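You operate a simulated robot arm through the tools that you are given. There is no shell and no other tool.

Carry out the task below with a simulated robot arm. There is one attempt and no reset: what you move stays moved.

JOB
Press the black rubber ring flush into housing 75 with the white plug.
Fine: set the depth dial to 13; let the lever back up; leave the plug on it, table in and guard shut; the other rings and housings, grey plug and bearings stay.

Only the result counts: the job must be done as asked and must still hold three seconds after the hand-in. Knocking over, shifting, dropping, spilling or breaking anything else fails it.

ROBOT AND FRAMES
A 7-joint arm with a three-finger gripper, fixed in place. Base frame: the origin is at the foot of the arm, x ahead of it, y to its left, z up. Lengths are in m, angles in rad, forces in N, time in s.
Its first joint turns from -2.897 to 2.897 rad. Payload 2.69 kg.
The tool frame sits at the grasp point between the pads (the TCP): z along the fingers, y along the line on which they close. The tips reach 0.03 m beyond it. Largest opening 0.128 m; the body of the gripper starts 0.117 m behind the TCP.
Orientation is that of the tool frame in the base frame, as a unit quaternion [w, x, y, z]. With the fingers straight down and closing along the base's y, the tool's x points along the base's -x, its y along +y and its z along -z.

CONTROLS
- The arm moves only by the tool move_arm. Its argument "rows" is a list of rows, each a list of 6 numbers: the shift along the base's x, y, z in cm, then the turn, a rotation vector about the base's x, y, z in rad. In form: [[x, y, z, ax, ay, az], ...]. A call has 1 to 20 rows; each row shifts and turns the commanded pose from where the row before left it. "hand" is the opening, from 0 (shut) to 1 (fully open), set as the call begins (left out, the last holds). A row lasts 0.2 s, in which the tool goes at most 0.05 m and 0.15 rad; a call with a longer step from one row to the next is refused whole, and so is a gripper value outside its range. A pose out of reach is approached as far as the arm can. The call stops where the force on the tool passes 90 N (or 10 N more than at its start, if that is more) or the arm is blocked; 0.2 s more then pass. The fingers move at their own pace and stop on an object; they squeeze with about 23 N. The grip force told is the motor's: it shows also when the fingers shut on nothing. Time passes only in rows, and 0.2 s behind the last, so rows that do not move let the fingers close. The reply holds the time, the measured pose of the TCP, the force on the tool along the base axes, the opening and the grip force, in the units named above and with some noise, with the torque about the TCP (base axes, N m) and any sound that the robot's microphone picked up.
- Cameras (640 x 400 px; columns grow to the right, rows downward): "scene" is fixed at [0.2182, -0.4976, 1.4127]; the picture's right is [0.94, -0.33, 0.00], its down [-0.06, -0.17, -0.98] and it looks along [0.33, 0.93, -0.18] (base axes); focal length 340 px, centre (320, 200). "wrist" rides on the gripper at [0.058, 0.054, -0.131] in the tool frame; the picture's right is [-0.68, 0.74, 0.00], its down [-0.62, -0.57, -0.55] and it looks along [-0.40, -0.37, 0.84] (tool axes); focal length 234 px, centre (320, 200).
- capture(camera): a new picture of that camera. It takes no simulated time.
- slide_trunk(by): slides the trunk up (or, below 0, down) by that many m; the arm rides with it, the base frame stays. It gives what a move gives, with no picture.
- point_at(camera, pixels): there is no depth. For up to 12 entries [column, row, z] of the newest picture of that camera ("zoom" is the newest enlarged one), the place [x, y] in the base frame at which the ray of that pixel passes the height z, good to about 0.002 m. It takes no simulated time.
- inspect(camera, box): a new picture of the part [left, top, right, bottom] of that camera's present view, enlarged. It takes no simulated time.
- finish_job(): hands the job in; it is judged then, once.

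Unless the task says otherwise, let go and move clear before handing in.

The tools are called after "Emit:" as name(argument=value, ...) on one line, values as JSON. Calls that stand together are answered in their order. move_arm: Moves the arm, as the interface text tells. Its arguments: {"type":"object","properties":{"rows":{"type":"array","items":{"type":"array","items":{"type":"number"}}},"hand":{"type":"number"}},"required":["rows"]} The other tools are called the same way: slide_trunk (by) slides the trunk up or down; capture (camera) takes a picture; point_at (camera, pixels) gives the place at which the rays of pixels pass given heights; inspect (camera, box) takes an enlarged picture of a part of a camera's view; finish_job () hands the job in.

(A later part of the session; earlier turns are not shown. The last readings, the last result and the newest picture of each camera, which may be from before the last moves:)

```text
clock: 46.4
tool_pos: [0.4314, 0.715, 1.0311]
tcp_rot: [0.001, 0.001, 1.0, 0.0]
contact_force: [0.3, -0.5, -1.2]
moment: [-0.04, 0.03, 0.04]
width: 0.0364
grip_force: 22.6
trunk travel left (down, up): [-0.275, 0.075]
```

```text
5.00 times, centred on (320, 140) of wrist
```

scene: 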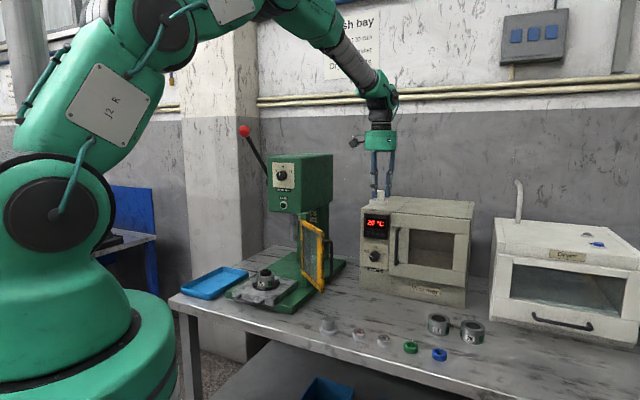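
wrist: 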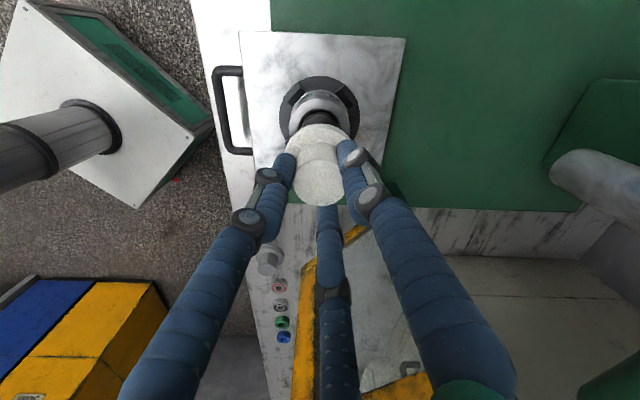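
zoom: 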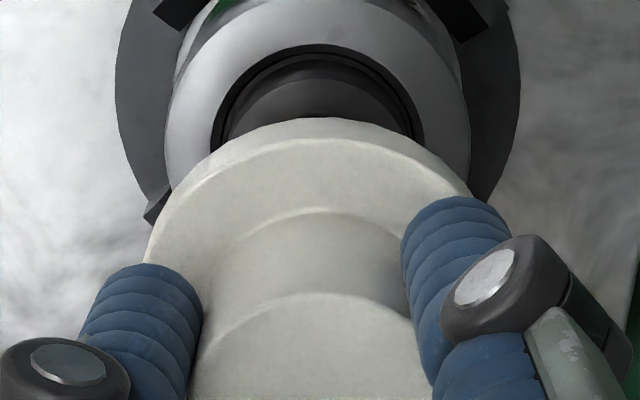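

The plug looks nearly aligned (flange 247-383 vs ring 271-360 in the scene zoom). I lower to just above the ring and recheck at close range.

Emit:
move_arm(rows=[[0, 0, -2, 0, 0, 0], [0, 0, -1.5, 0, 0, 0], [0, 0, -1, 0, 0, 0], [0, 0, 0, 0, 0, 0]])

Emit:
inspect(camera="scene", box=[250, 254, 282, 278])

Emit:
inspect(camera="wrist", box=[264, 100, 376, 180])

```text
clock: 47.4
tool_pos: [0.4313, 0.7136, 0.9847]
tcp_rot: [0.0, 0.001, 1.0, 0.0]
contact_force: [0.5, -0.3, -0.8]
moment: [-0.01, 0.0, 0.01]
width: 0.0363
grip_force: 23.1
trunk travel left (down, up): [-0.275, 0.075]
```

```text
16.00 times, centred on (266, 266) of scene
```

zoom: 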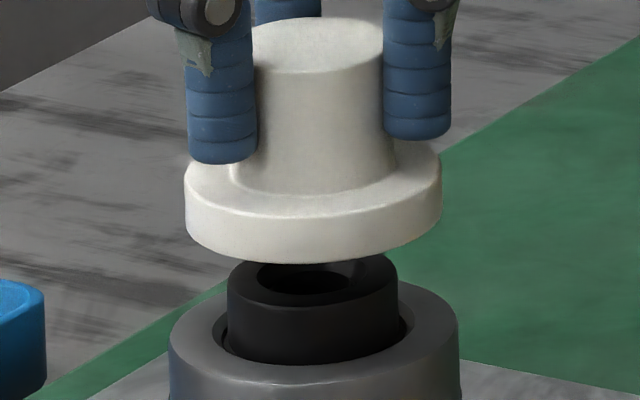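

```text
5.00 times, centred on (320, 140) of wrist
```

zoom: 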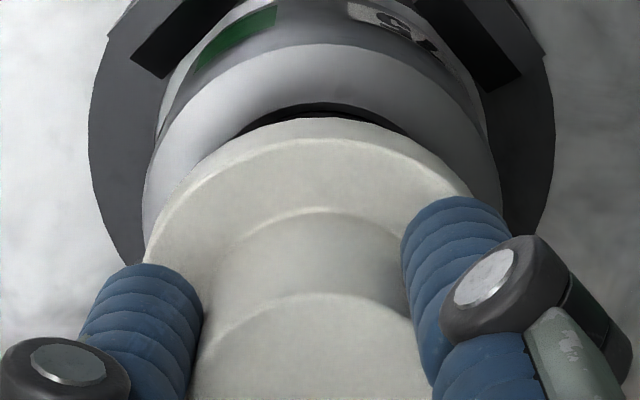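

Aligned within a fraction of a millimetre (flange 313, ring 312.5, housing 314 in the zoom). I lower gently until contact.

Emit:
move_arm(rows=[[0, 0, -0.4, 0, 0, 0], [0, 0, -0.3, 0, 0, 0], [0, 0, -0.2, 0, 0, 0], [0, 0, 0, 0, 0, 0]])

Emit:
inspect(camera="scene", box=[250, 256, 282, 280])

```text
clock: 48.4
tool_pos: [0.4323, 0.714, 0.9756]
tcp_rot: [-0.001, 0.001, 1.0, 0.0]
contact_force: [0.4, 0.3, -0.8]
moment: [0.0, 0.03, -0.02]
width: 0.0365
grip_force: 23.5
trunk travel left (down, up): [-0.275, 0.075]
```

```text
16.00 times, centred on (266, 268) of scene
```

zoom: 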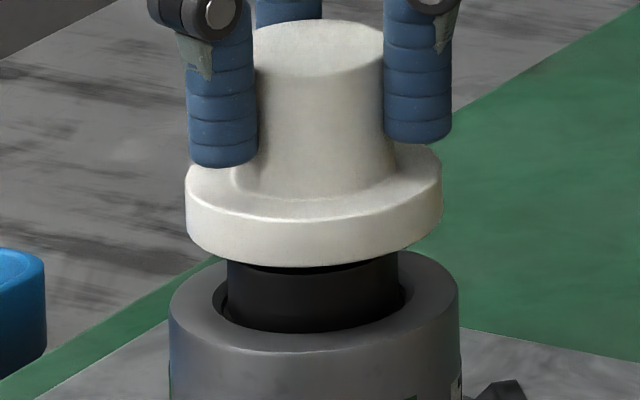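

A couple of millimetres left. I lower in 1 mm steps.

Emit:
move_arm(rows=[[0, 0, -0.1, 0, 0, 0], [0, 0, -0.1, 0, 0, 0], [0, 0, 0, 0, 0, 0]])

Emit:
inspect(camera="scene", box=[250, 256, 282, 280])

```text
clock: 49.2
tool_pos: [0.4322, 0.7132, 0.9738]
tcp_rot: [0.0, 0.001, 1.0, 0.001]
contact_force: [-0.9, 0.1, -1.2]
moment: [-0.01, 0.01, 0.0]
width: 0.0363
grip_force: 23.2
trunk travel left (down, up): [-0.275, 0.075]
```

```text
16.00 times, centred on (266, 268) of scene
```

zoom: 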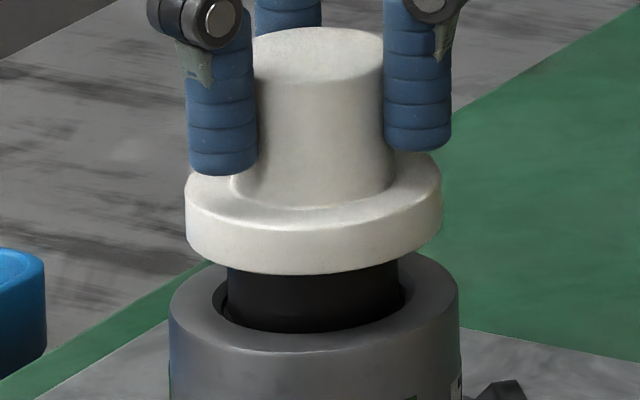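

Emit:
move_arm(rows=[[0, 0, -0.1, 0, 0, 0], [0, 0, 0, 0, 0, 0]])

Emit:
inspect(camera="scene", box=[250, 256, 282, 280])

```text
clock: 49.8
tool_pos: [0.4305, 0.7145, 0.9729]
tcp_rot: [0.0, 0.001, 1.0, 0.0]
contact_force: [-1.0, 0.8, -0.3]
moment: [0.01, 0.01, 0.0]
width: 0.0364
grip_force: 23.2
trunk travel left (down, up): [-0.275, 0.075]
```

```text
16.00 times, centred on (266, 268) of scene
```

zoom: 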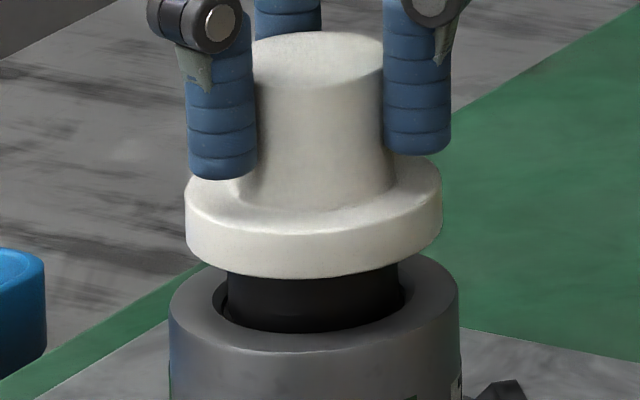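

No force yet (z −0.3 N). I continue 1 mm at a time.

Emit:
move_arm(rows=[[0, 0, -0.1, 0, 0, 0], [0, 0, 0, 0, 0, 0]])

Emit:
move_arm(rows=[[0, 0, -0.07, 0, 0, 0], [0, 0, 0, 0, 0, 0]])

Emit:
inspect(camera="scene", box=[250, 256, 282, 280])

```text
clock: 50.4
tool_pos: [0.4315, 0.7134, 0.9722]
tcp_rot: [0.0, 0.001, 1.0, 0.0]
contact_force: [0.4, 0.1, -1.3]
moment: [0.01, 0.01, 0.01]
width: 0.0363
grip_force: 23.1
trunk travel left (down, up): [-0.275, 0.075]
```

```text
clock: 51.0
tool_pos: [0.4312, 0.7134, 0.972]
tcp_rot: [-0.001, 0.0, 1.0, 0.0]
contact_force: [-1.3, -0.3, -0.2]
moment: [0.01, -0.01, -0.01]
width: 0.0364
grip_force: 23.2
trunk travel left (down, up): [-0.275, 0.075]
```

```text
16.00 times, centred on (266, 268) of scene
```

zoom: 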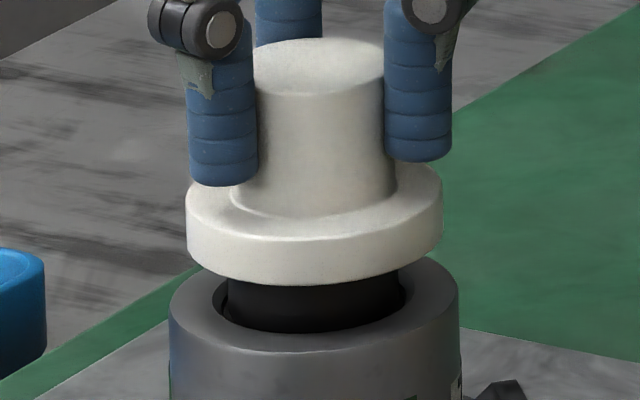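

The visible ring band (47 px) matches what I'd expect right at contact; one more small step.

Emit:
move_arm(rows=[[0, 0, -0.07, 0, 0, 0], [0, 0, 0, 0, 0, 0]])

Emit:
move_arm(rows=[[0, 0, -0.07, 0, 0, 0], [0, 0, 0, 0, 0, 0]])

Emit:
inspect(camera="scene", box=[250, 256, 282, 280])

```text
clock: 51.6
tool_pos: [0.4315, 0.7142, 0.9706]
tcp_rot: [-0.001, 0.001, 1.0, 0.0]
contact_force: [-0.5, -0.2, -0.7]
moment: [0.01, -0.04, 0.0]
width: 0.0365
grip_force: 23.3
trunk travel left (down, up): [-0.275, 0.075]
```

```text
clock: 52.2
tool_pos: [0.432, 0.7136, 0.9702]
tcp_rot: [0.0, 0.0, 1.0, 0.0]
contact_force: [-0.2, -0.7, 2.4]
moment: [-0.05, -0.01, 0.02]
width: 0.0361
grip_force: 22.4
trunk travel left (down, up): [-0.275, 0.075]
```

```text
16.00 times, centred on (266, 268) of scene
```

zoom: 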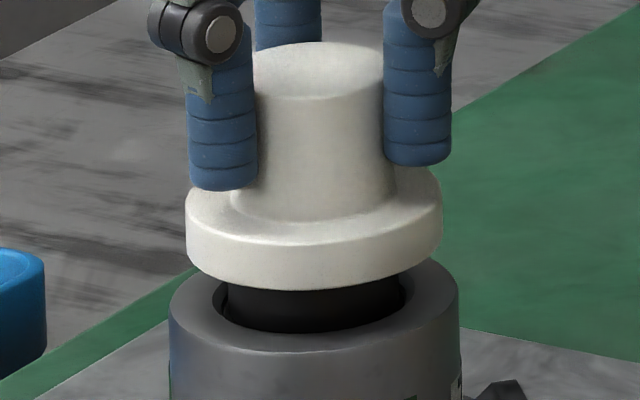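

Contact (+2.4 N). The flange rests on the ring, so I open the hand and check.

Emit:
move_arm(rows=[[0, 0, 0, 0, 0, 0], [0, 0, 0, 0, 0, 0], [0, 0, 0, 0, 0, 0]], hand=0.45)

Emit:
inspect(camera="scene", box=[250, 256, 282, 280])

Emit:
inspect(camera="wrist", box=[250, 100, 390, 220])

```text
clock: 53.0
tool_pos: [0.4311, 0.7144, 0.971]
tcp_rot: [0.0, 0.001, 1.0, 0.001]
contact_force: [-0.5, -0.9, -0.4]
moment: [-0.01, -0.02, 0.01]
width: 0.0574
grip_force: 0.0
trunk travel left (down, up): [-0.275, 0.075]
```

```text
16.00 times, centred on (266, 268) of scene
```

zoom: 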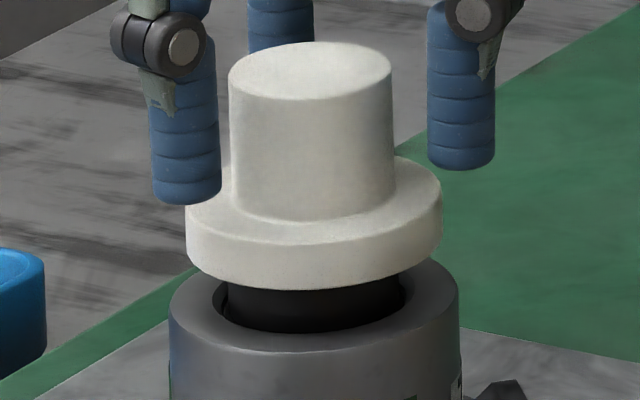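

```text
3.33 times, centred on (320, 160) of wrist
```

zoom: 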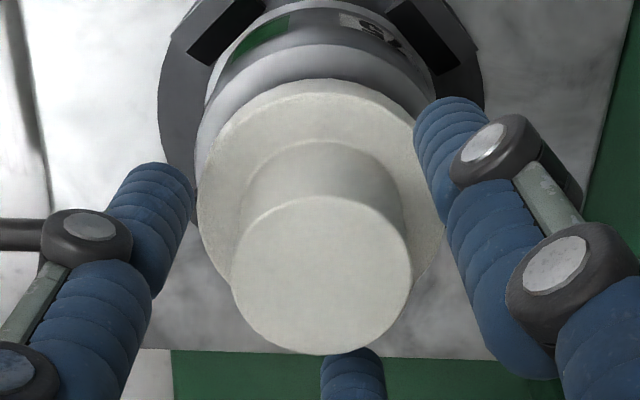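

The plug stands level on the ring. I lift straight up clear of it and look again.

Emit:
move_arm(rows=[[0, 0, 0.5, 0, 0, 0], [0, 0, 1.5, 0, 0, 0], [0, 0, 3, 0, 0, 0], [0, 0, 4, 0, 0, 0], [0, 0, 4, 0, 0, 0], [0, 0, 4, 0, 0, 0], [0, 0, 0, 0, 0, 0]])

Emit:
capture(camera="wrist")

Emit:
inspect(camera="wrist", box=[264, 70, 376, 150])

Emit:
inspect(camera="scene", box=[220, 180, 350, 310])

```text
clock: 54.6
tool_pos: [0.4323, 0.7128, 1.1405]
tcp_rot: [0.0, 0.0, 1.0, 0.0]
contact_force: [0.3, 0.1, 0.1]
moment: [0.01, -0.06, 0.0]
width: 0.0577
grip_force: 0.1
trunk travel left (down, up): [-0.275, 0.075]
```

```text
taken
```

wrist: 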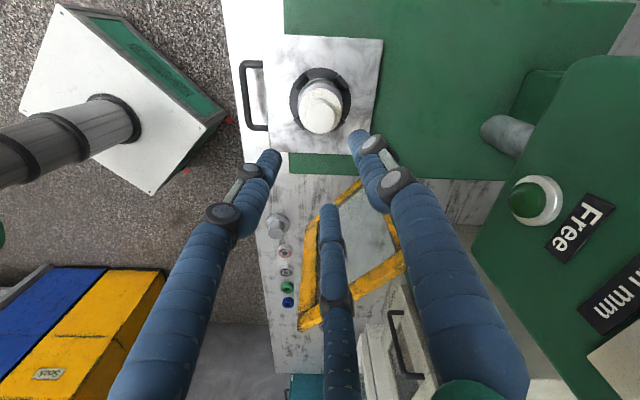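

```text
5.00 times, centred on (320, 110) of wrist
```

zoom: 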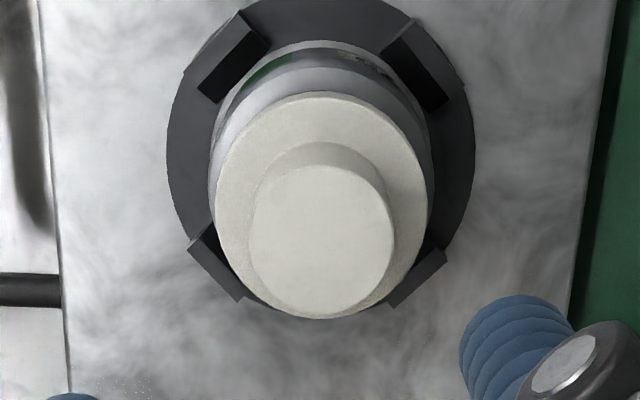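

```text
3.08 times, centred on (285, 245) of scene
```

zoom: 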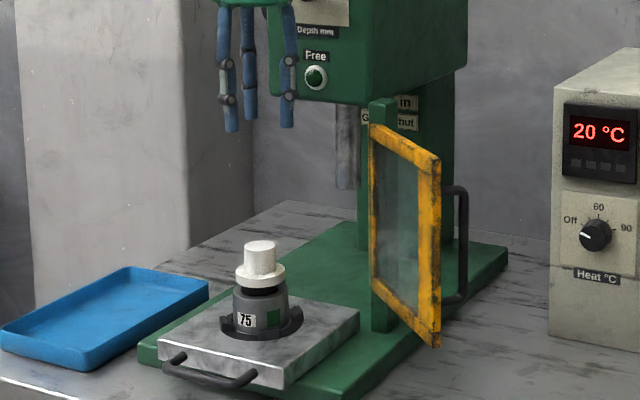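

Plug is seated squarely. Next I set the dial: I rise, back off from the press, and yaw the hand +90° before tilting it horizontal toward the knob.

Emit:
move_arm(rows=[[0, 0, 4.3, 0, 0, 0], [0, 0, 4.3, 0, 0, 0], [-1, -1, 4.3, 0, 0, 0.1309], [-1.5, -1.5, 0, 0, 0, 0.1309], [-1.5, -1.5, 0, 0, 0, 0.1309], [-1.5, -1.5, 0, 0, 0, 0.1309], [-1.5, -1.5, 0, 0, 0, 0.1309], [-1, -1, 0, 0, 0, 0.1309], [0, 0, 0, 0, 0, 0.1309], [0, 0, 0, 0, 0, 0.1309], [0, 0, 0, 0, 0, 0.1309], [0, 0, 0, 0, 0, 0.1309], [0, 0, 0, 0, 0, 0.1309], [0, 0, 0, 0, 0, 0.1309], [0, 0, 0, 0, 0, 0]], hand=0.4)

Emit:
capture(camera="scene")

Emit:
capture(camera="wrist")

```text
clock: 57.8
tool_pos: [0.3508, 0.6343, 1.2696]
tcp_rot: [0.001, -0.707, 0.707, 0.0]
contact_force: [-0.4, -0.4, 0.9]
moment: [0.04, 0.01, 0.0]
width: 0.0512
grip_force: 0.0
trunk travel left (down, up): [-0.275, 0.075]
```

```text
taken
```

scene: 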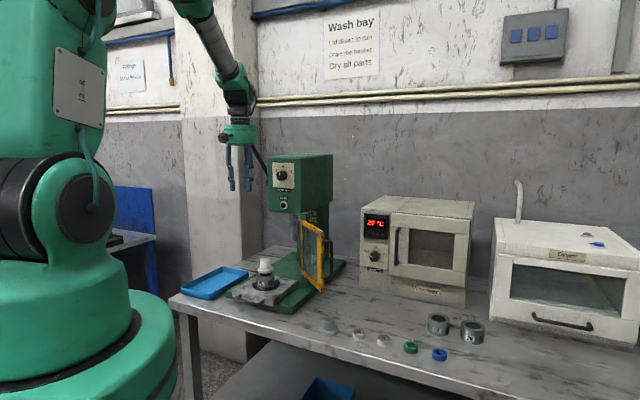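

```text
taken
```

wrist: 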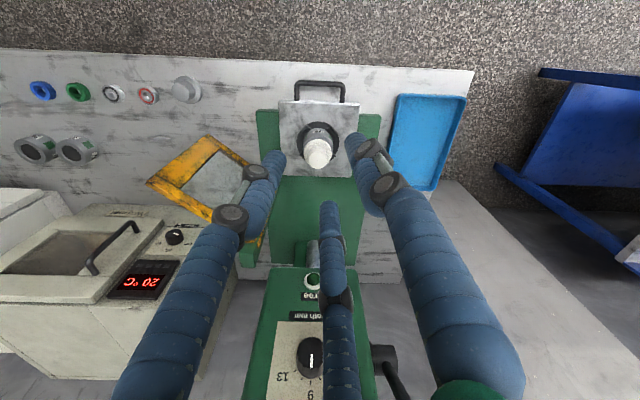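

I now tilt the hand up by 90° about the bench axis so the fingers point at the press, edging slightly forward, in two halves.

Emit:
move_arm(rows=[[0.4, 0.4, 0, 0.0926, -0.0926, 0], [0.4, 0.4, 0, 0.0926, -0.0926, 0], [0.4, 0.4, 0, 0.0926, -0.0926, 0], [0.4, 0.4, 0, 0.0926, -0.0926, 0], [0.4, 0.4, 0, 0.0926, -0.0926, 0], [0.4, 0.4, 0, 0.0926, -0.0926, 0], [0, 0, 0, 0, 0, 0]])

Emit:
capture(camera="scene")

Emit:
capture(camera="wrist")

```text
clock: 59.4
tool_pos: [0.3749, 0.6594, 1.2689]
tcp_rot: [0.383, -0.653, 0.653, 0.002]
contact_force: [0.1, -0.5, -0.5]
moment: [-0.01, -0.03, -0.02]
width: 0.0513
grip_force: 0.0
trunk travel left (down, up): [-0.275, 0.075]
```

```text
taken
```

scene: 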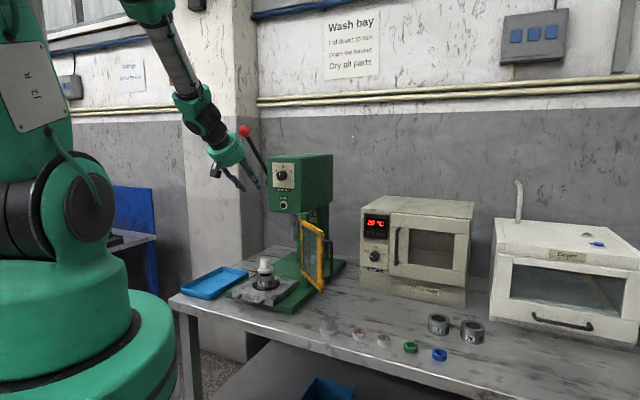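

```text
taken
```

wrist: 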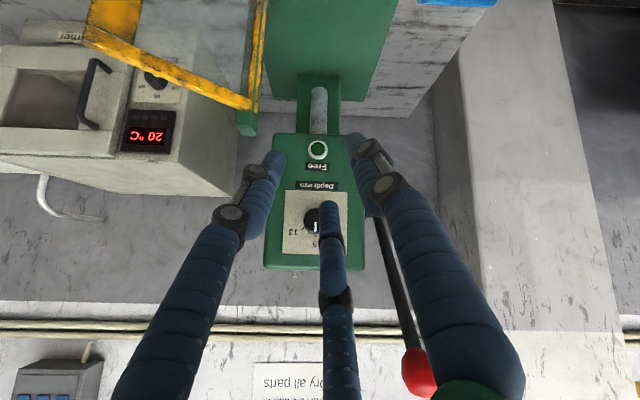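

Tilting works; the press face, lever (385,230)→ball (418,372) are in view. I complete the tilt.

Emit:
move_arm(rows=[[0, 0, 0, 0.0926, -0.0926, 0], [0, 0, 0, 0.0926, -0.0926, 0], [0, 0, 0, 0.0926, -0.0926, 0], [0, 0, 0, 0.0926, -0.0926, 0], [0, 0, 0, 0.0926, -0.0926, 0], [0, 0, 0, 0.0926, -0.0926, 0], [0, 0, 0, 0, 0, 0]])

Emit:
capture(camera="scene")

Emit:
capture(camera="wrist")

```text
clock: 61.0
tool_pos: [0.3752, 0.6584, 1.2687]
tcp_rot: [0.708, -0.499, 0.5, 0.001]
contact_force: [0.6, 0.9, -0.3]
moment: [0.05, 0.0, -0.02]
width: 0.0511
grip_force: 0.0
trunk travel left (down, up): [-0.275, 0.075]
```

```text
taken
```

scene: 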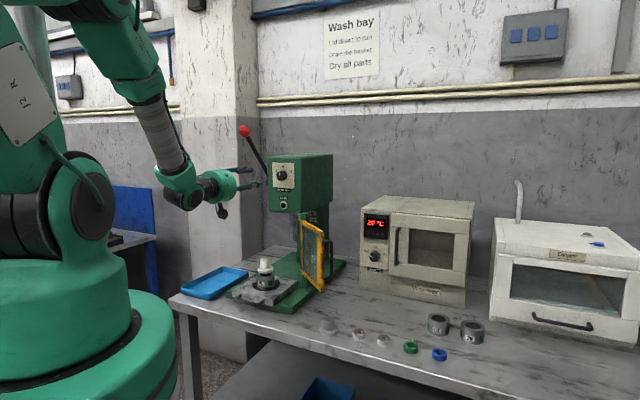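

```text
taken
```

wrist: 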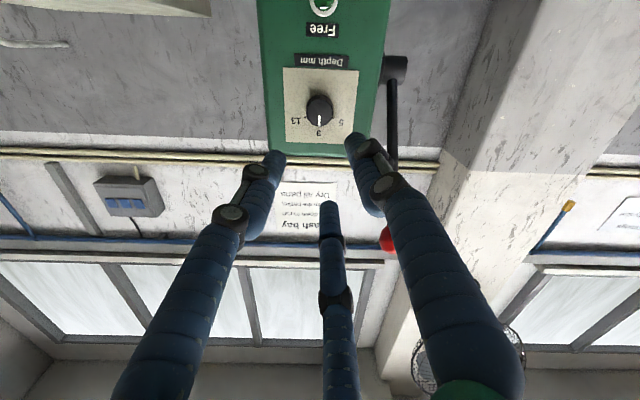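

The hand now points at the press. I enlarge the dial (around (320,110)) in the wrist view.

Emit:
inspect(camera="wrist", box=[272, 50, 368, 150])

Emit:
inspect(camera="wrist", box=[340, 40, 440, 270])

Emit:
point_at(camera="wrist", pixels=[[319, 112, 1.25], [319, 112, 1.27], [319, 112, 1.29], [284, 68, 1.32], [356, 70, 1.32], [289, 143, 1.3], [350, 144, 1.3], [390, 240, 1.44]])

```text
4.00 times, centred on (320, 100) of wrist
```

zoom: 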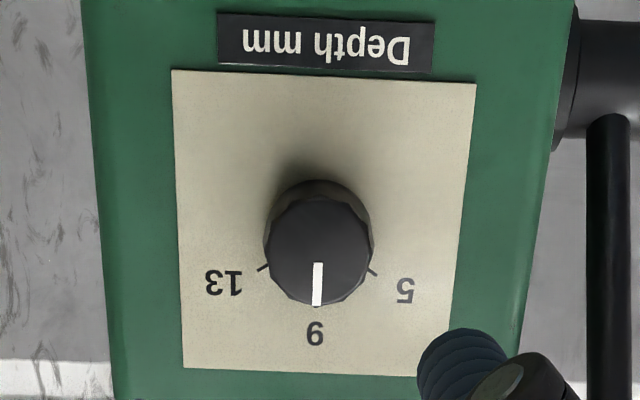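

```text
1.74 times, centred on (390, 155) of wrist
```

zoom: 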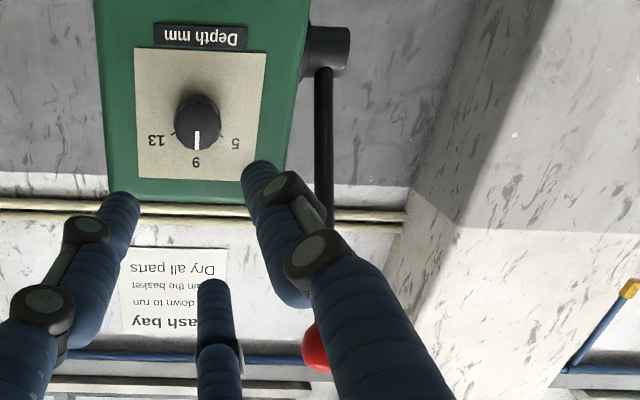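

```text
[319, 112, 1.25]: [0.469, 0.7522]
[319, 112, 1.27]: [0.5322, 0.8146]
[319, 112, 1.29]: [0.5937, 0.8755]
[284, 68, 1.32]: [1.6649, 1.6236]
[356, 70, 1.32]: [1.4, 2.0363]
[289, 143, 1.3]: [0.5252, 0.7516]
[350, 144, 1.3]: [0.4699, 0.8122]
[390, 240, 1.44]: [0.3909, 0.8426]
```

The pointer is exactly at 9 and 13 lies about 60° to its side; the press axis is u=-0.2005, and my hand is already lined up with it. I advance toward the knob and recheck height.

Emit:
move_arm(rows=[[2, 2, -0.1, 0, 0, 0], [2, 2, -0.1, 0, 0, 0], [2, 2, -0.1, 0, 0, 0], [1.5, 1.5, -0.1, 0, 0, 0], [1, 1, 0, 0, 0, 0], [0, 0, 0, 0, 0, 0]], hand=0.4)

Emit:
capture(camera="wrist")

Emit:
inspect(camera="wrist", box=[272, 90, 368, 190])

Emit:
inspect(camera="scene", box=[220, 120, 340, 220])

```text
clock: 62.4
tool_pos: [0.4601, 0.7431, 1.2656]
tcp_rot: [0.707, -0.5, 0.5, 0.002]
contact_force: [0.0, -0.3, 0.0]
moment: [0.03, -0.02, -0.03]
width: 0.0511
grip_force: 0.1
trunk travel left (down, up): [-0.275, 0.075]
```

```text
taken
```

wrist: 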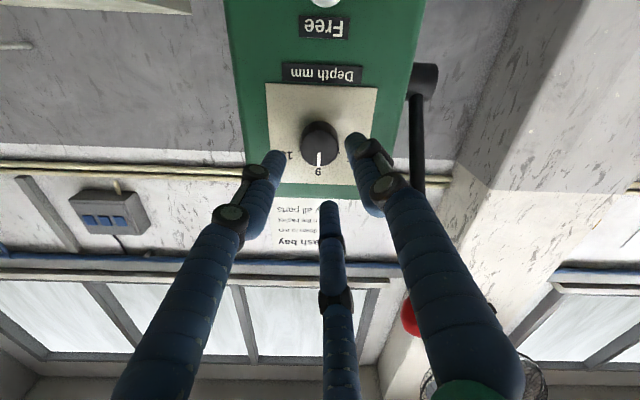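

```text
4.00 times, centred on (320, 140) of wrist
```

zoom: 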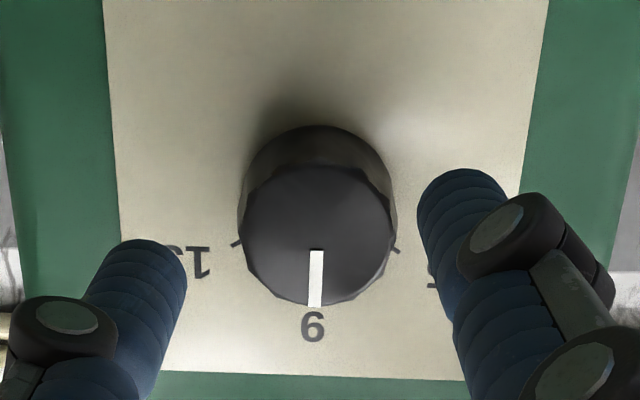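

```text
4.00 times, centred on (280, 170) of scene
```

zoom: 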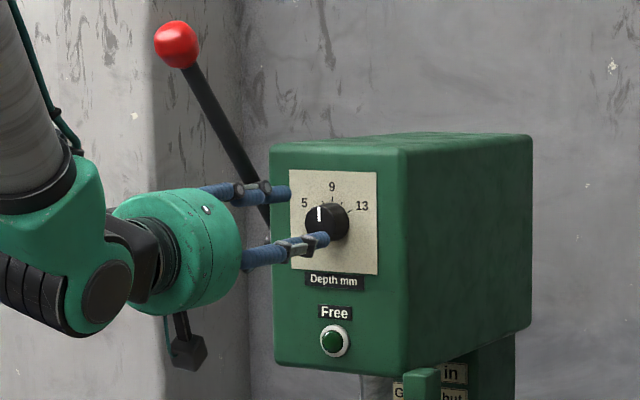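

The knob face centre is about 1.3 mm below my axis; knob diameter ≈35 mm. I open wider, correct height and advance so the tips overlap the knob by about 16 mm.

Emit:
move_arm(rows=[[0, 0, -0.13, 0, 0, 0], [0, 0, 0, 0, 0, 0], [1.2, 1.2, 0, 0, 0, 0], [1.2, 1.2, 0, 0, 0, 0], [1, 1, 0, 0, 0, 0], [0.7, 0.7, 0, 0, 0, 0], [0, 0, 0, 0, 0, 0]], hand=0.6)

Emit:
capture(camera="wrist")

Emit:
inspect(camera="wrist", box=[260, 120, 380, 220])

Emit:
inspect(camera="scene", box=[250, 150, 320, 210])

```text
clock: 64.0
tool_pos: [0.5014, 0.7839, 1.2641]
tcp_rot: [0.707, -0.499, 0.501, 0.002]
contact_force: [0.9, 0.2, 0.7]
moment: [-0.05, -0.01, -0.02]
width: 0.0769
grip_force: 0.0
trunk travel left (down, up): [-0.275, 0.075]
```

```text
taken
```

wrist: 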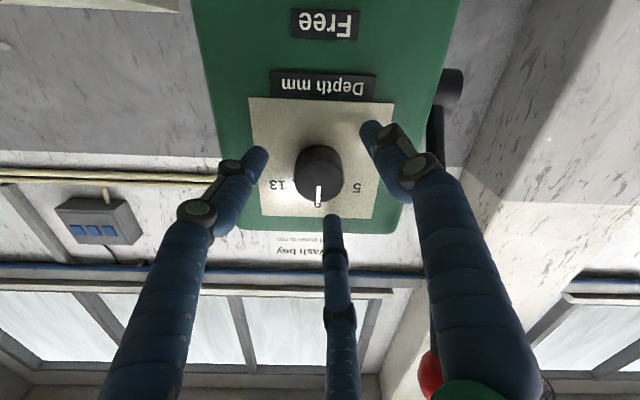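

```text
4.00 times, centred on (320, 170) of wrist
```

zoom: 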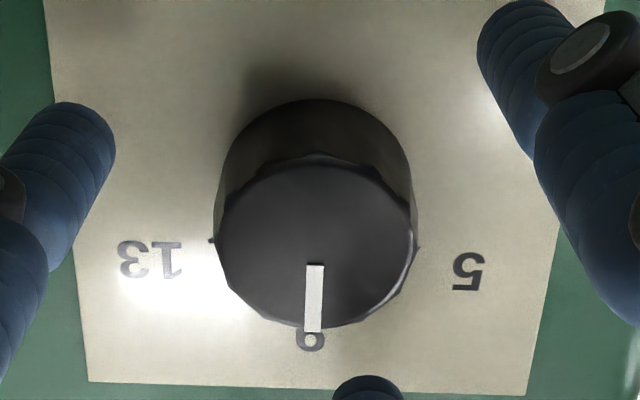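

```text
6.67 times, centred on (285, 180) of scene
```

zoom: 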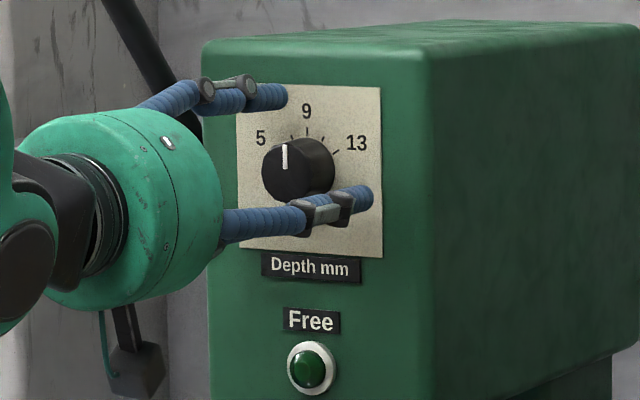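

The knob is centred between the prongs with no contact. I close on it.

Emit:
move_arm(rows=[[0, 0, 0, 0, 0, 0], [0, 0, 0, 0, 0, 0], [0, 0, 0, 0, 0, 0], [0, 0, 0, 0, 0, 0]], hand=0.0)

Emit:
inspect(camera="wrist", box=[260, 120, 380, 220])

Emit:
inspect(camera="scene", box=[250, 150, 320, 210])

```text
clock: 65.0
tool_pos: [0.5015, 0.7846, 1.265]
tcp_rot: [0.708, -0.499, 0.5, 0.0]
contact_force: [4.6, -2.3, 5.1]
moment: [0.1, -0.1, -0.21]
width: 0.0359
grip_force: 44.7
trunk travel left (down, up): [-0.275, 0.075]
```

```text
4.00 times, centred on (320, 170) of wrist
```

zoom: 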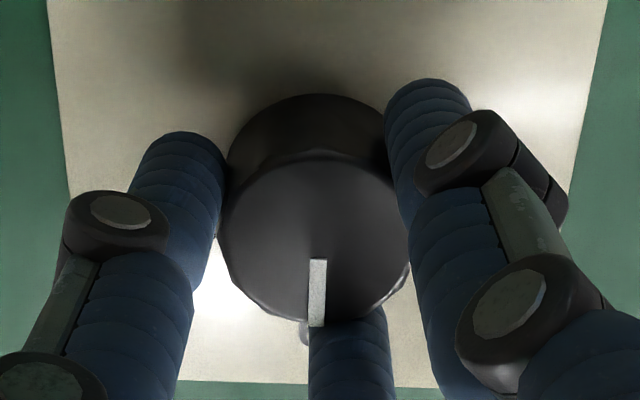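

```text
6.67 times, centred on (285, 180) of scene
```

zoom: 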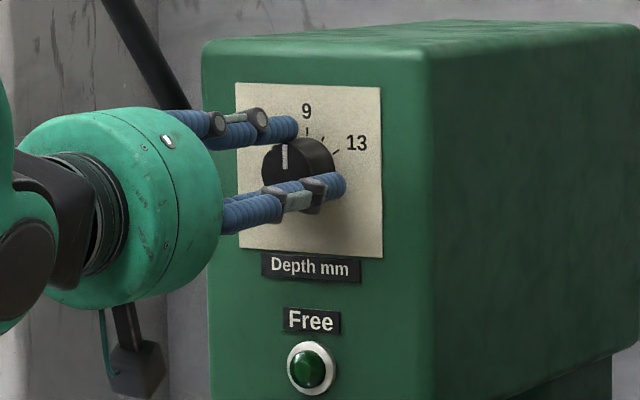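

Gripped at 0.0359 m. I turn 30° clockwise about the press axis first and check the pointer.

Emit:
move_arm(rows=[[0, 0, 0, 0.0617, 0.0617, 0], [0, 0, 0, 0.0617, 0.0617, 0], [0, 0, 0, 0.0617, 0.0617, 0], [0, 0, 0, 0.0617, 0.0617, 0], [0, 0, 0, 0.0617, 0.0617, 0], [0, 0, 0, 0.0617, 0.0617, 0], [0, 0, 0, 0, 0, 0]])

Emit:
inspect(camera="wrist", box=[260, 120, 380, 220])

Emit:
inspect(camera="scene", box=[250, 150, 320, 210])

```text
clock: 66.6
tool_pos: [0.5025, 0.7846, 1.2647]
tcp_rot: [0.684, -0.352, 0.612, 0.184]
contact_force: [7.0, 6.1, 10.3]
moment: [0.2, -0.2, 0.03]
width: 0.0362
grip_force: 45.0
trunk travel left (down, up): [-0.275, 0.075]
```

```text
4.00 times, centred on (320, 170) of wrist
```

zoom: 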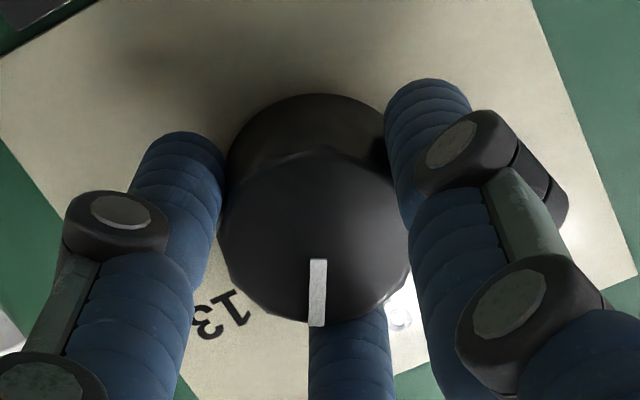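

```text
6.67 times, centred on (285, 180) of scene
```

zoom: 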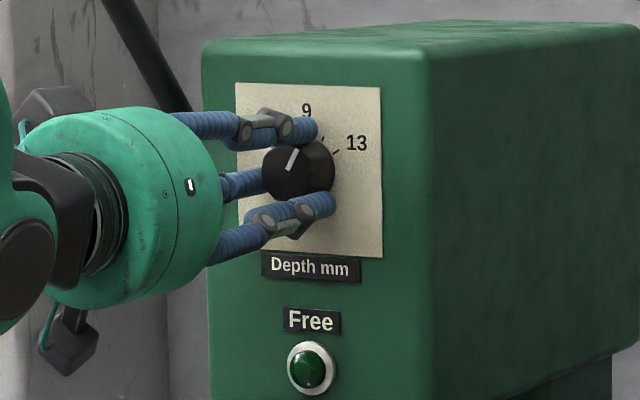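

The pointer follows the hand and is now midway between 9 and 13. I turn the other 30°.

Emit:
move_arm(rows=[[0, 0, 0, 0.0617, 0.0617, 0], [0, 0, 0, 0.0617, 0.0617, 0], [0, 0, 0, 0.0617, 0.0617, 0], [0, 0, 0, 0.0617, 0.0617, 0], [0, 0, 0, 0.0617, 0.0617, 0], [0, 0, 0, 0.0617, 0.0617, 0], [0, 0, 0, 0, 0, 0]])

Emit:
inspect(camera="wrist", box=[260, 120, 380, 220])

Emit:
inspect(camera="scene", box=[250, 150, 320, 210])

```text
clock: 68.2
tool_pos: [0.5009, 0.7847, 1.2656]
tcp_rot: [0.613, -0.18, 0.686, 0.349]
contact_force: [10.1, -26.7, 2.0]
moment: [0.12, -0.18, -1.38]
width: 0.0358
grip_force: 44.8
out of reach, approached as far as the arm can: row 6
trunk travel left (down, up): [-0.275, 0.075]
```

```text
4.00 times, centred on (320, 170) of wrist
```

zoom: 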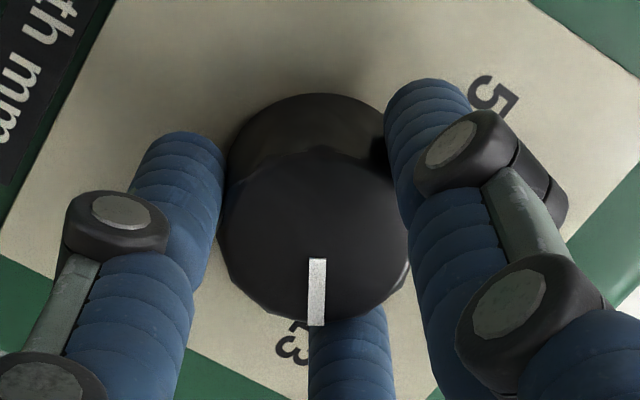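

```text
6.67 times, centred on (285, 180) of scene
```

zoom: 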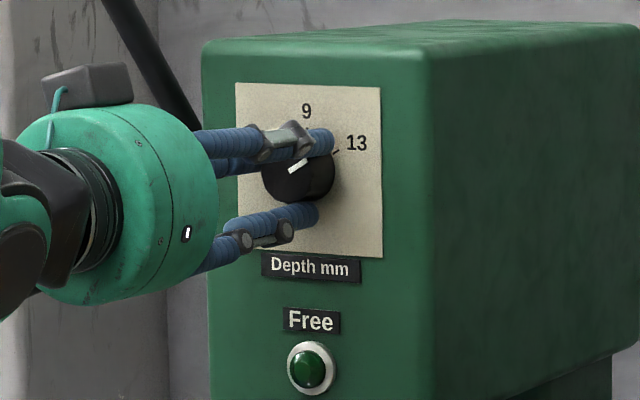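

The knob shows turned by about 60°, but row 6 was at the arm's limit and there's a -27 N side force. I check whether the hand's camera is touching the lever before releasing.

Emit:
inspect(camera="scene", box=[210, 110, 310, 210])

Emit:
capture(camera="wrist")

Emit:
capture(camera="scene")

```text
4.00 times, centred on (260, 160) of scene
```

zoom: 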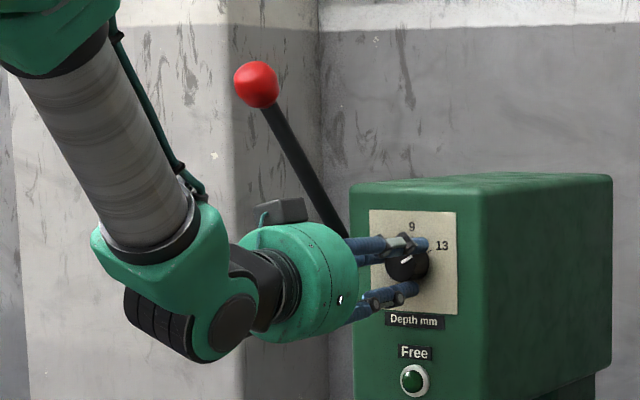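

```text
taken
```

wrist: 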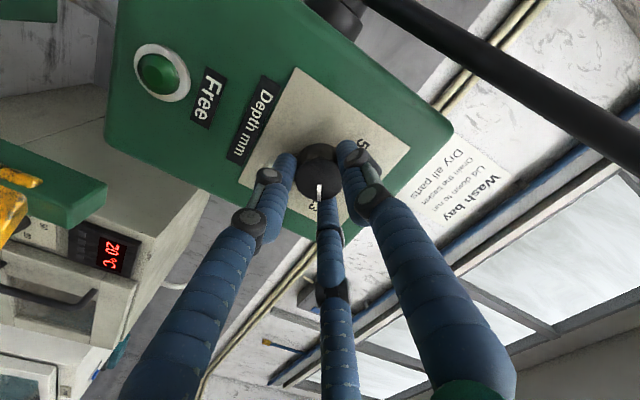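

```text
taken
```

scene: 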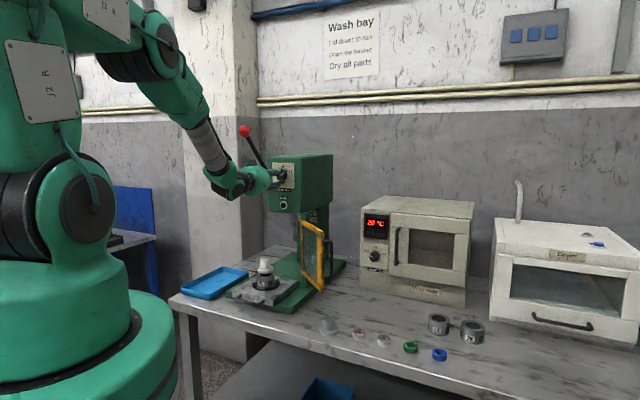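

No part of the hand touches the lever; the side load comes from the arm reaching a joint limit at the end of the turn. I relieve it with a small shift along -y while still gripping.

Emit:
move_arm(rows=[[0.05, -0.15, 0, 0, 0, 0], [0, 0, 0, 0, 0, 0]])

Emit:
inspect(camera="scene", box=[265, 150, 315, 200])

```text
clock: 68.8
tool_pos: [0.5018, 0.7848, 1.2652]
tcp_rot: [0.613, -0.18, 0.686, 0.349]
contact_force: [18.3, -29.4, -6.7]
moment: [-0.14, 0.17, -1.35]
width: 0.0355
grip_force: 44.5
trunk travel left (down, up): [-0.275, 0.075]
```

```text
8.00 times, centred on (290, 175) of scene
```

zoom: 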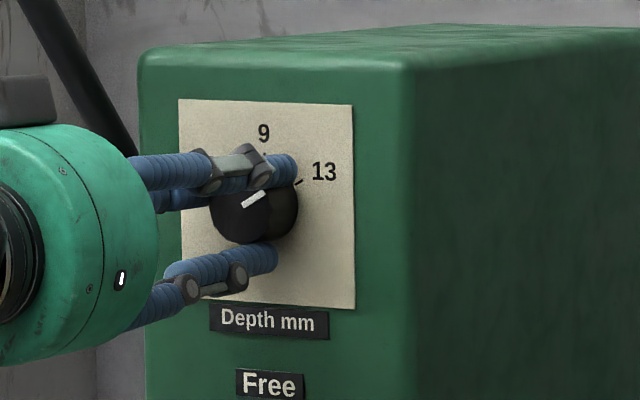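

The load didn't drop; the wrist joint seems to be against its stop. I back the turn off by a hair (0.03 rad) to free it and read again.

Emit:
move_arm(rows=[[0, 0, 0, -0.0212, -0.0212, 0], [0, 0, 0, 0, 0, 0]])

```text
clock: 69.4
tool_pos: [0.5, 0.7842, 1.2658]
tcp_rot: [0.617, -0.192, 0.681, 0.345]
contact_force: [16.4, -30.6, -12.7]
moment: [-0.3, 0.28, -1.0]
width: 0.0358
grip_force: 45.4
trunk travel left (down, up): [-0.275, 0.075]
```

Readings hardly change, so the strain is arm-side; fingers open quicker than the arm can drift, so I open the hand wide now and look at the pointer.

Emit:
move_arm(rows=[[0, 0, 0, 0, 0, 0], [0, 0, 0, 0, 0, 0]], hand=0.65)

Emit:
inspect(camera="wrist", box=[260, 120, 380, 220])

Emit:
inspect(camera="scene", box=[265, 150, 315, 200])

```text
clock: 70.0
tool_pos: [0.4993, 0.7861, 1.268]
tcp_rot: [0.618, -0.192, 0.679, 0.346]
contact_force: [0.1, 0.2, 0.0]
moment: [0.0, 0.06, 0.08]
width: 0.0831
grip_force: 0.2
trunk travel left (down, up): [-0.275, 0.075]
```

```text
4.00 times, centred on (320, 170) of wrist
```

zoom: 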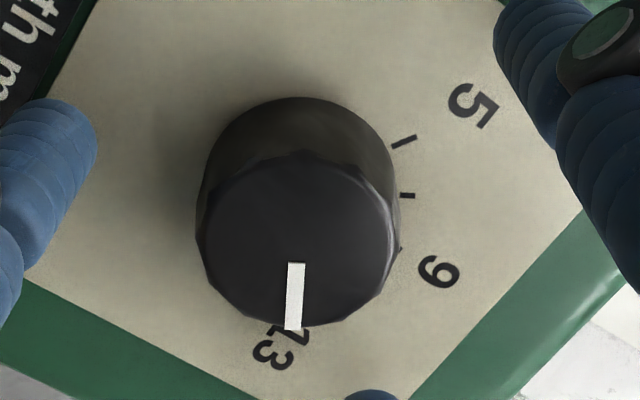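

```text
8.00 times, centred on (290, 175) of scene
```

zoom: 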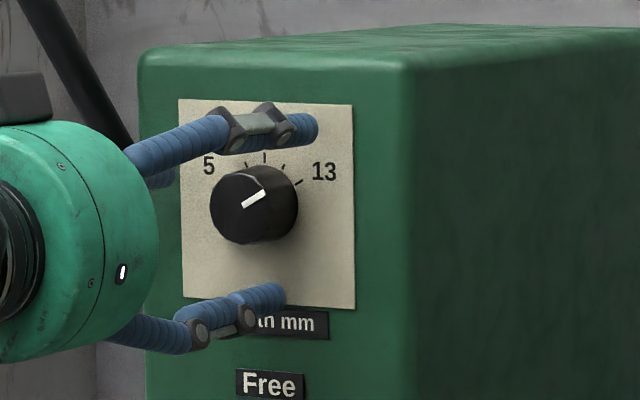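

Released cleanly; the pointer shows at 13 within a degree or two. I back straight out, turn the wrist back and take a clean picture of the dial.

Emit:
move_arm(rows=[[-1, -1, 0, 0, 0, 0], [-2, -2, 0, 0, 0, 0], [-2, -2, 0, 0, 0, 0], [-2, -2, 0, 0, 0, 0], [-1, -1, 0, -0.07, -0.07, 0], [0, 0, 0, -0.08, -0.08, 0], [0, 0, 0, -0.08, -0.08, 0], [0, 0, 0, -0.08, -0.08, 0], [0, 0, 0, -0.08, -0.08, 0], [0, 0, 0, -0.08, -0.08, 0], [0, 0, 0, -0.08, -0.08, 0], [0, 0, 0, -0.08, -0.08, 0], [0, 0, 0, -0.08, -0.08, 0], [0, 0, 0, 0, 0, 0]])

Emit:
capture(camera="wrist")

Emit:
inspect(camera="wrist", box=[280, 70, 360, 150])

Emit:
inspect(camera="scene", box=[268, 158, 300, 192])

```text
clock: 73.0
tool_pos: [0.4196, 0.7069, 1.2664]
tcp_rot: [0.708, -0.495, 0.504, 0.006]
contact_force: [0.3, 0.2, 0.2]
moment: [0.01, 0.01, -0.02]
width: 0.0831
grip_force: 0.1
trunk travel left (down, up): [-0.275, 0.075]
```

```text
taken
```

wrist: 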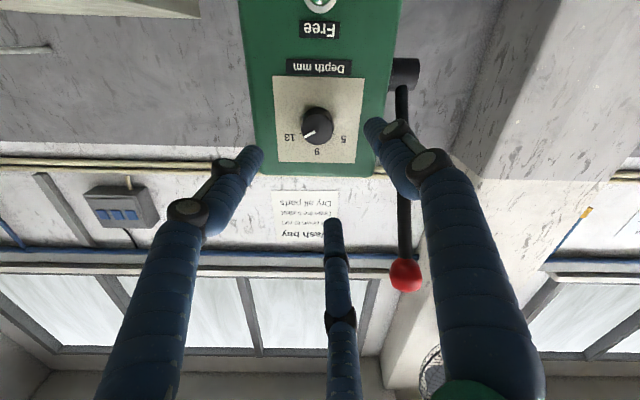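

```text
5.00 times, centred on (320, 110) of wrist
```

zoom: 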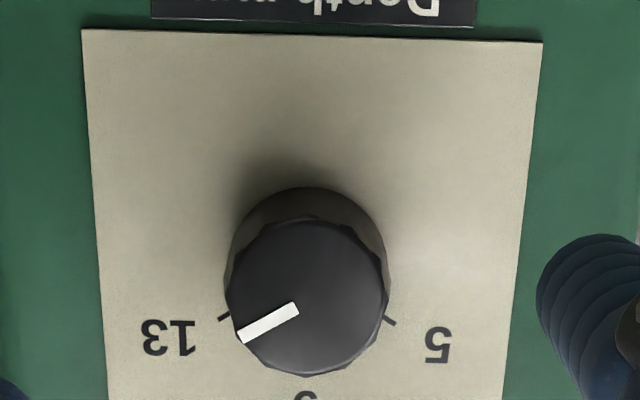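

```text
11.76 times, centred on (284, 175) of scene
```

zoom: 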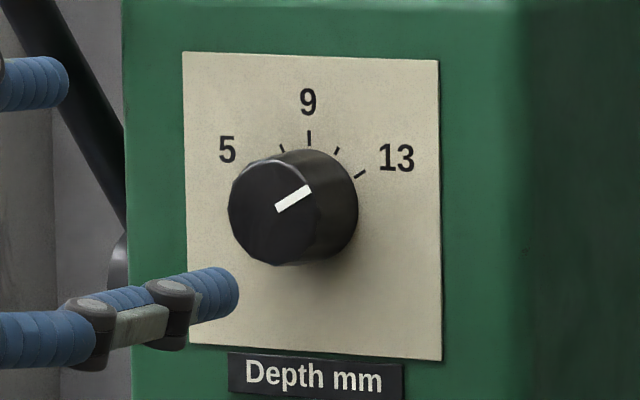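

The pointer (slope 27.3°) is parallel to the 13 tick (26.6°), and the scene view agrees, so the dial reads 13. Next the table: I measure its handle, the ram and the table edges.

Emit:
point_at(camera="scene", pixels=[[293.75, 241, 1.0], [293.75, 241, 1.05], [293.75, 241, 1.1], [245.6, 302.9, 0.82], [245.6, 302.9, 0.84], [264, 258, 0.95], [264, 258, 0.97]])

Emit:
inspect(camera="scene", box=[225, 220, 335, 315])

Emit:
inspect(camera="scene", box=[230, 280, 290, 315])

```text
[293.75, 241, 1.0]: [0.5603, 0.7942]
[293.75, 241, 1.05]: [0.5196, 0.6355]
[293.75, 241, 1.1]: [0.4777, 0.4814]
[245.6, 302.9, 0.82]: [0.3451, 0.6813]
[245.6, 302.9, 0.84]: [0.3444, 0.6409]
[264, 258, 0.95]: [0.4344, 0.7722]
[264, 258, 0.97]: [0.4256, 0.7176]
```

```text
4.21 times, centred on (280, 268) of scene
```

zoom: 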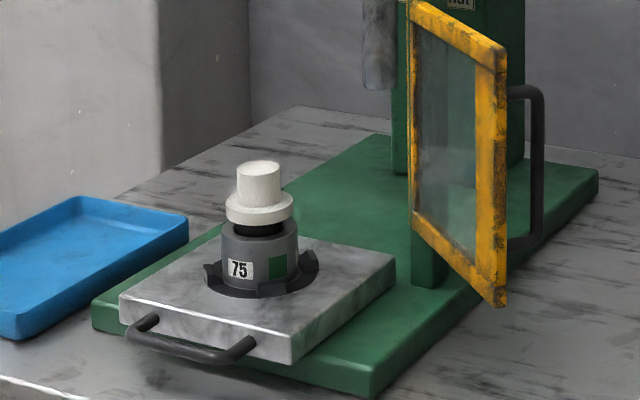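

```text
10.67 times, centred on (260, 298) of scene
```

zoom: 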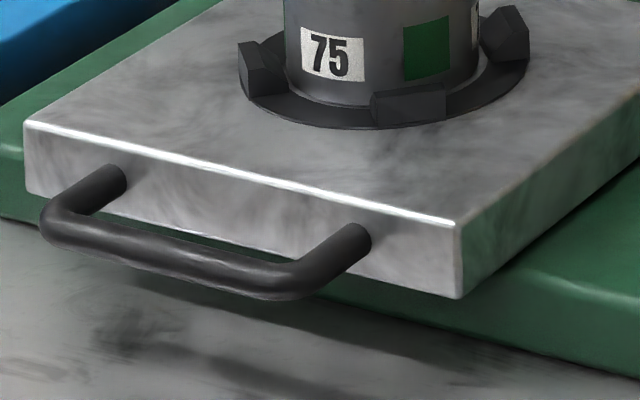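

The handle bar is at v≈0.685, z≈0.84, the ram at v≈1.01, so the table must go in about 0.2 m. I back away, tilt the hand to 30° from vertical and close the fingers for pushing.

Emit:
move_arm(rows=[[-2.3, -2.3, 0, 0, 0, 0], [-2.3, -2.3, 0, 0, 0, 0], [-2.3, -2.3, 0, 0, 0, 0], [-2.3, -2.3, 0, 0, 0, 0], [-2.3, -2.3, 0, -0.0926, 0.0926, 0], [-2.3, -2.3, 0, -0.0926, 0.0926, 0], [0, 0, 0, -0.0926, 0.0926, 0], [0, 0, 0, -0.0926, 0.0926, 0], [0, 0, 0, -0.0926, 0.0926, 0], [0, 0, 0, -0.0926, 0.0926, 0], [0, 0, 0, -0.0926, 0.0926, 0], [0, 0, 0, -0.0926, 0.0926, 0], [0, 0, -3, 0, 0, 0], [0, 0, -4, 0, 0, 0], [0, 0, -4, 0, 0, 0], [0, 0, -4, 0, 0, 0], [0, 0, -4, 0, 0, 0], [0, 0, -3, 0, 0, 0], [0, 0, 0, 0, 0, 0]], hand=0.0)

Emit:
capture(camera="scene")

Emit:
capture(camera="wrist")

```text
clock: 77.0
tool_pos: [0.2809, 0.5703, 1.0458]
tcp_rot: [0.259, -0.677, 0.689, 0.002]
contact_force: [-0.6, -0.4, 0.1]
moment: [-0.01, -0.03, -0.04]
width: 0.0019
grip_force: 23.5
trunk travel left (down, up): [-0.275, 0.075]
```

```text
taken
```

scene: 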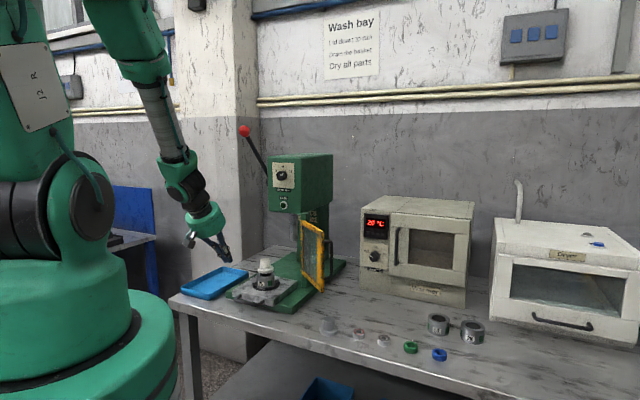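

```text
taken
```

wrist: 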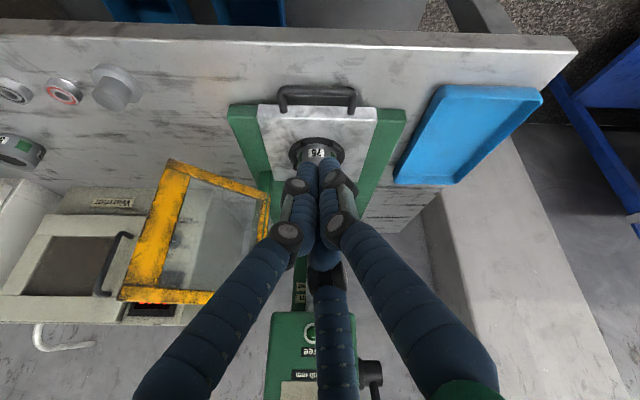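

The closed fingers are in front of the table, with the handle at (283-353, 90-100). I compute the bar's exact position.

Emit:
inspect(camera="wrist", box=[260, 70, 380, 150])

Emit:
point_at(camera="wrist", pixels=[[318, 93, 0.83], [318, 93, 0.84], [318, 93, 0.85], [284, 93, 0.84], [353, 95, 0.84], [257, 108, 0.86], [377, 110, 0.86]])

Emit:
point_at(camera="scene", pixels=[[245.6, 303, 0.83], [245.6, 303, 0.84], [245.6, 303, 0.85], [252.5, 295.7, 0.85], [252.5, 295.7, 0.86], [252.5, 295.7, 0.87]])

```text
5.00 times, centred on (320, 110) of wrist
```

zoom: 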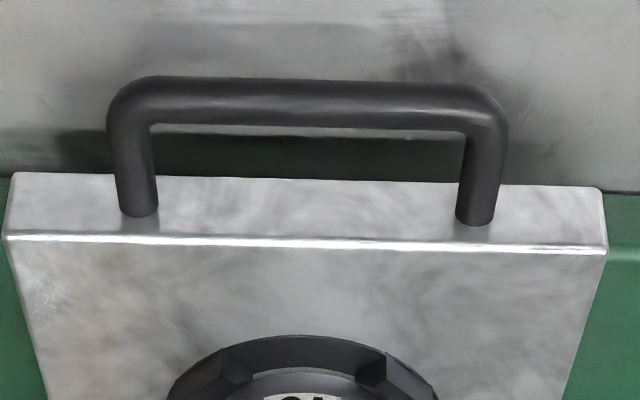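

```text
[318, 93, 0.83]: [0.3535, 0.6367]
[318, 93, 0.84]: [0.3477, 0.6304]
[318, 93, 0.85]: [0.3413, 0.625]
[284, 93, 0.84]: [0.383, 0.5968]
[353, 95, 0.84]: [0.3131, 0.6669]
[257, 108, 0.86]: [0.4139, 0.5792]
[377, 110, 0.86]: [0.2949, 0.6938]
```

```text
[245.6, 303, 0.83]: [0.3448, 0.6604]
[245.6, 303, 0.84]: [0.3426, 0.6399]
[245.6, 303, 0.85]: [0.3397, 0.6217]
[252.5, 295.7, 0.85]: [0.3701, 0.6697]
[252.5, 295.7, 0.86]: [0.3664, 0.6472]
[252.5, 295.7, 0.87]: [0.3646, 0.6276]
```

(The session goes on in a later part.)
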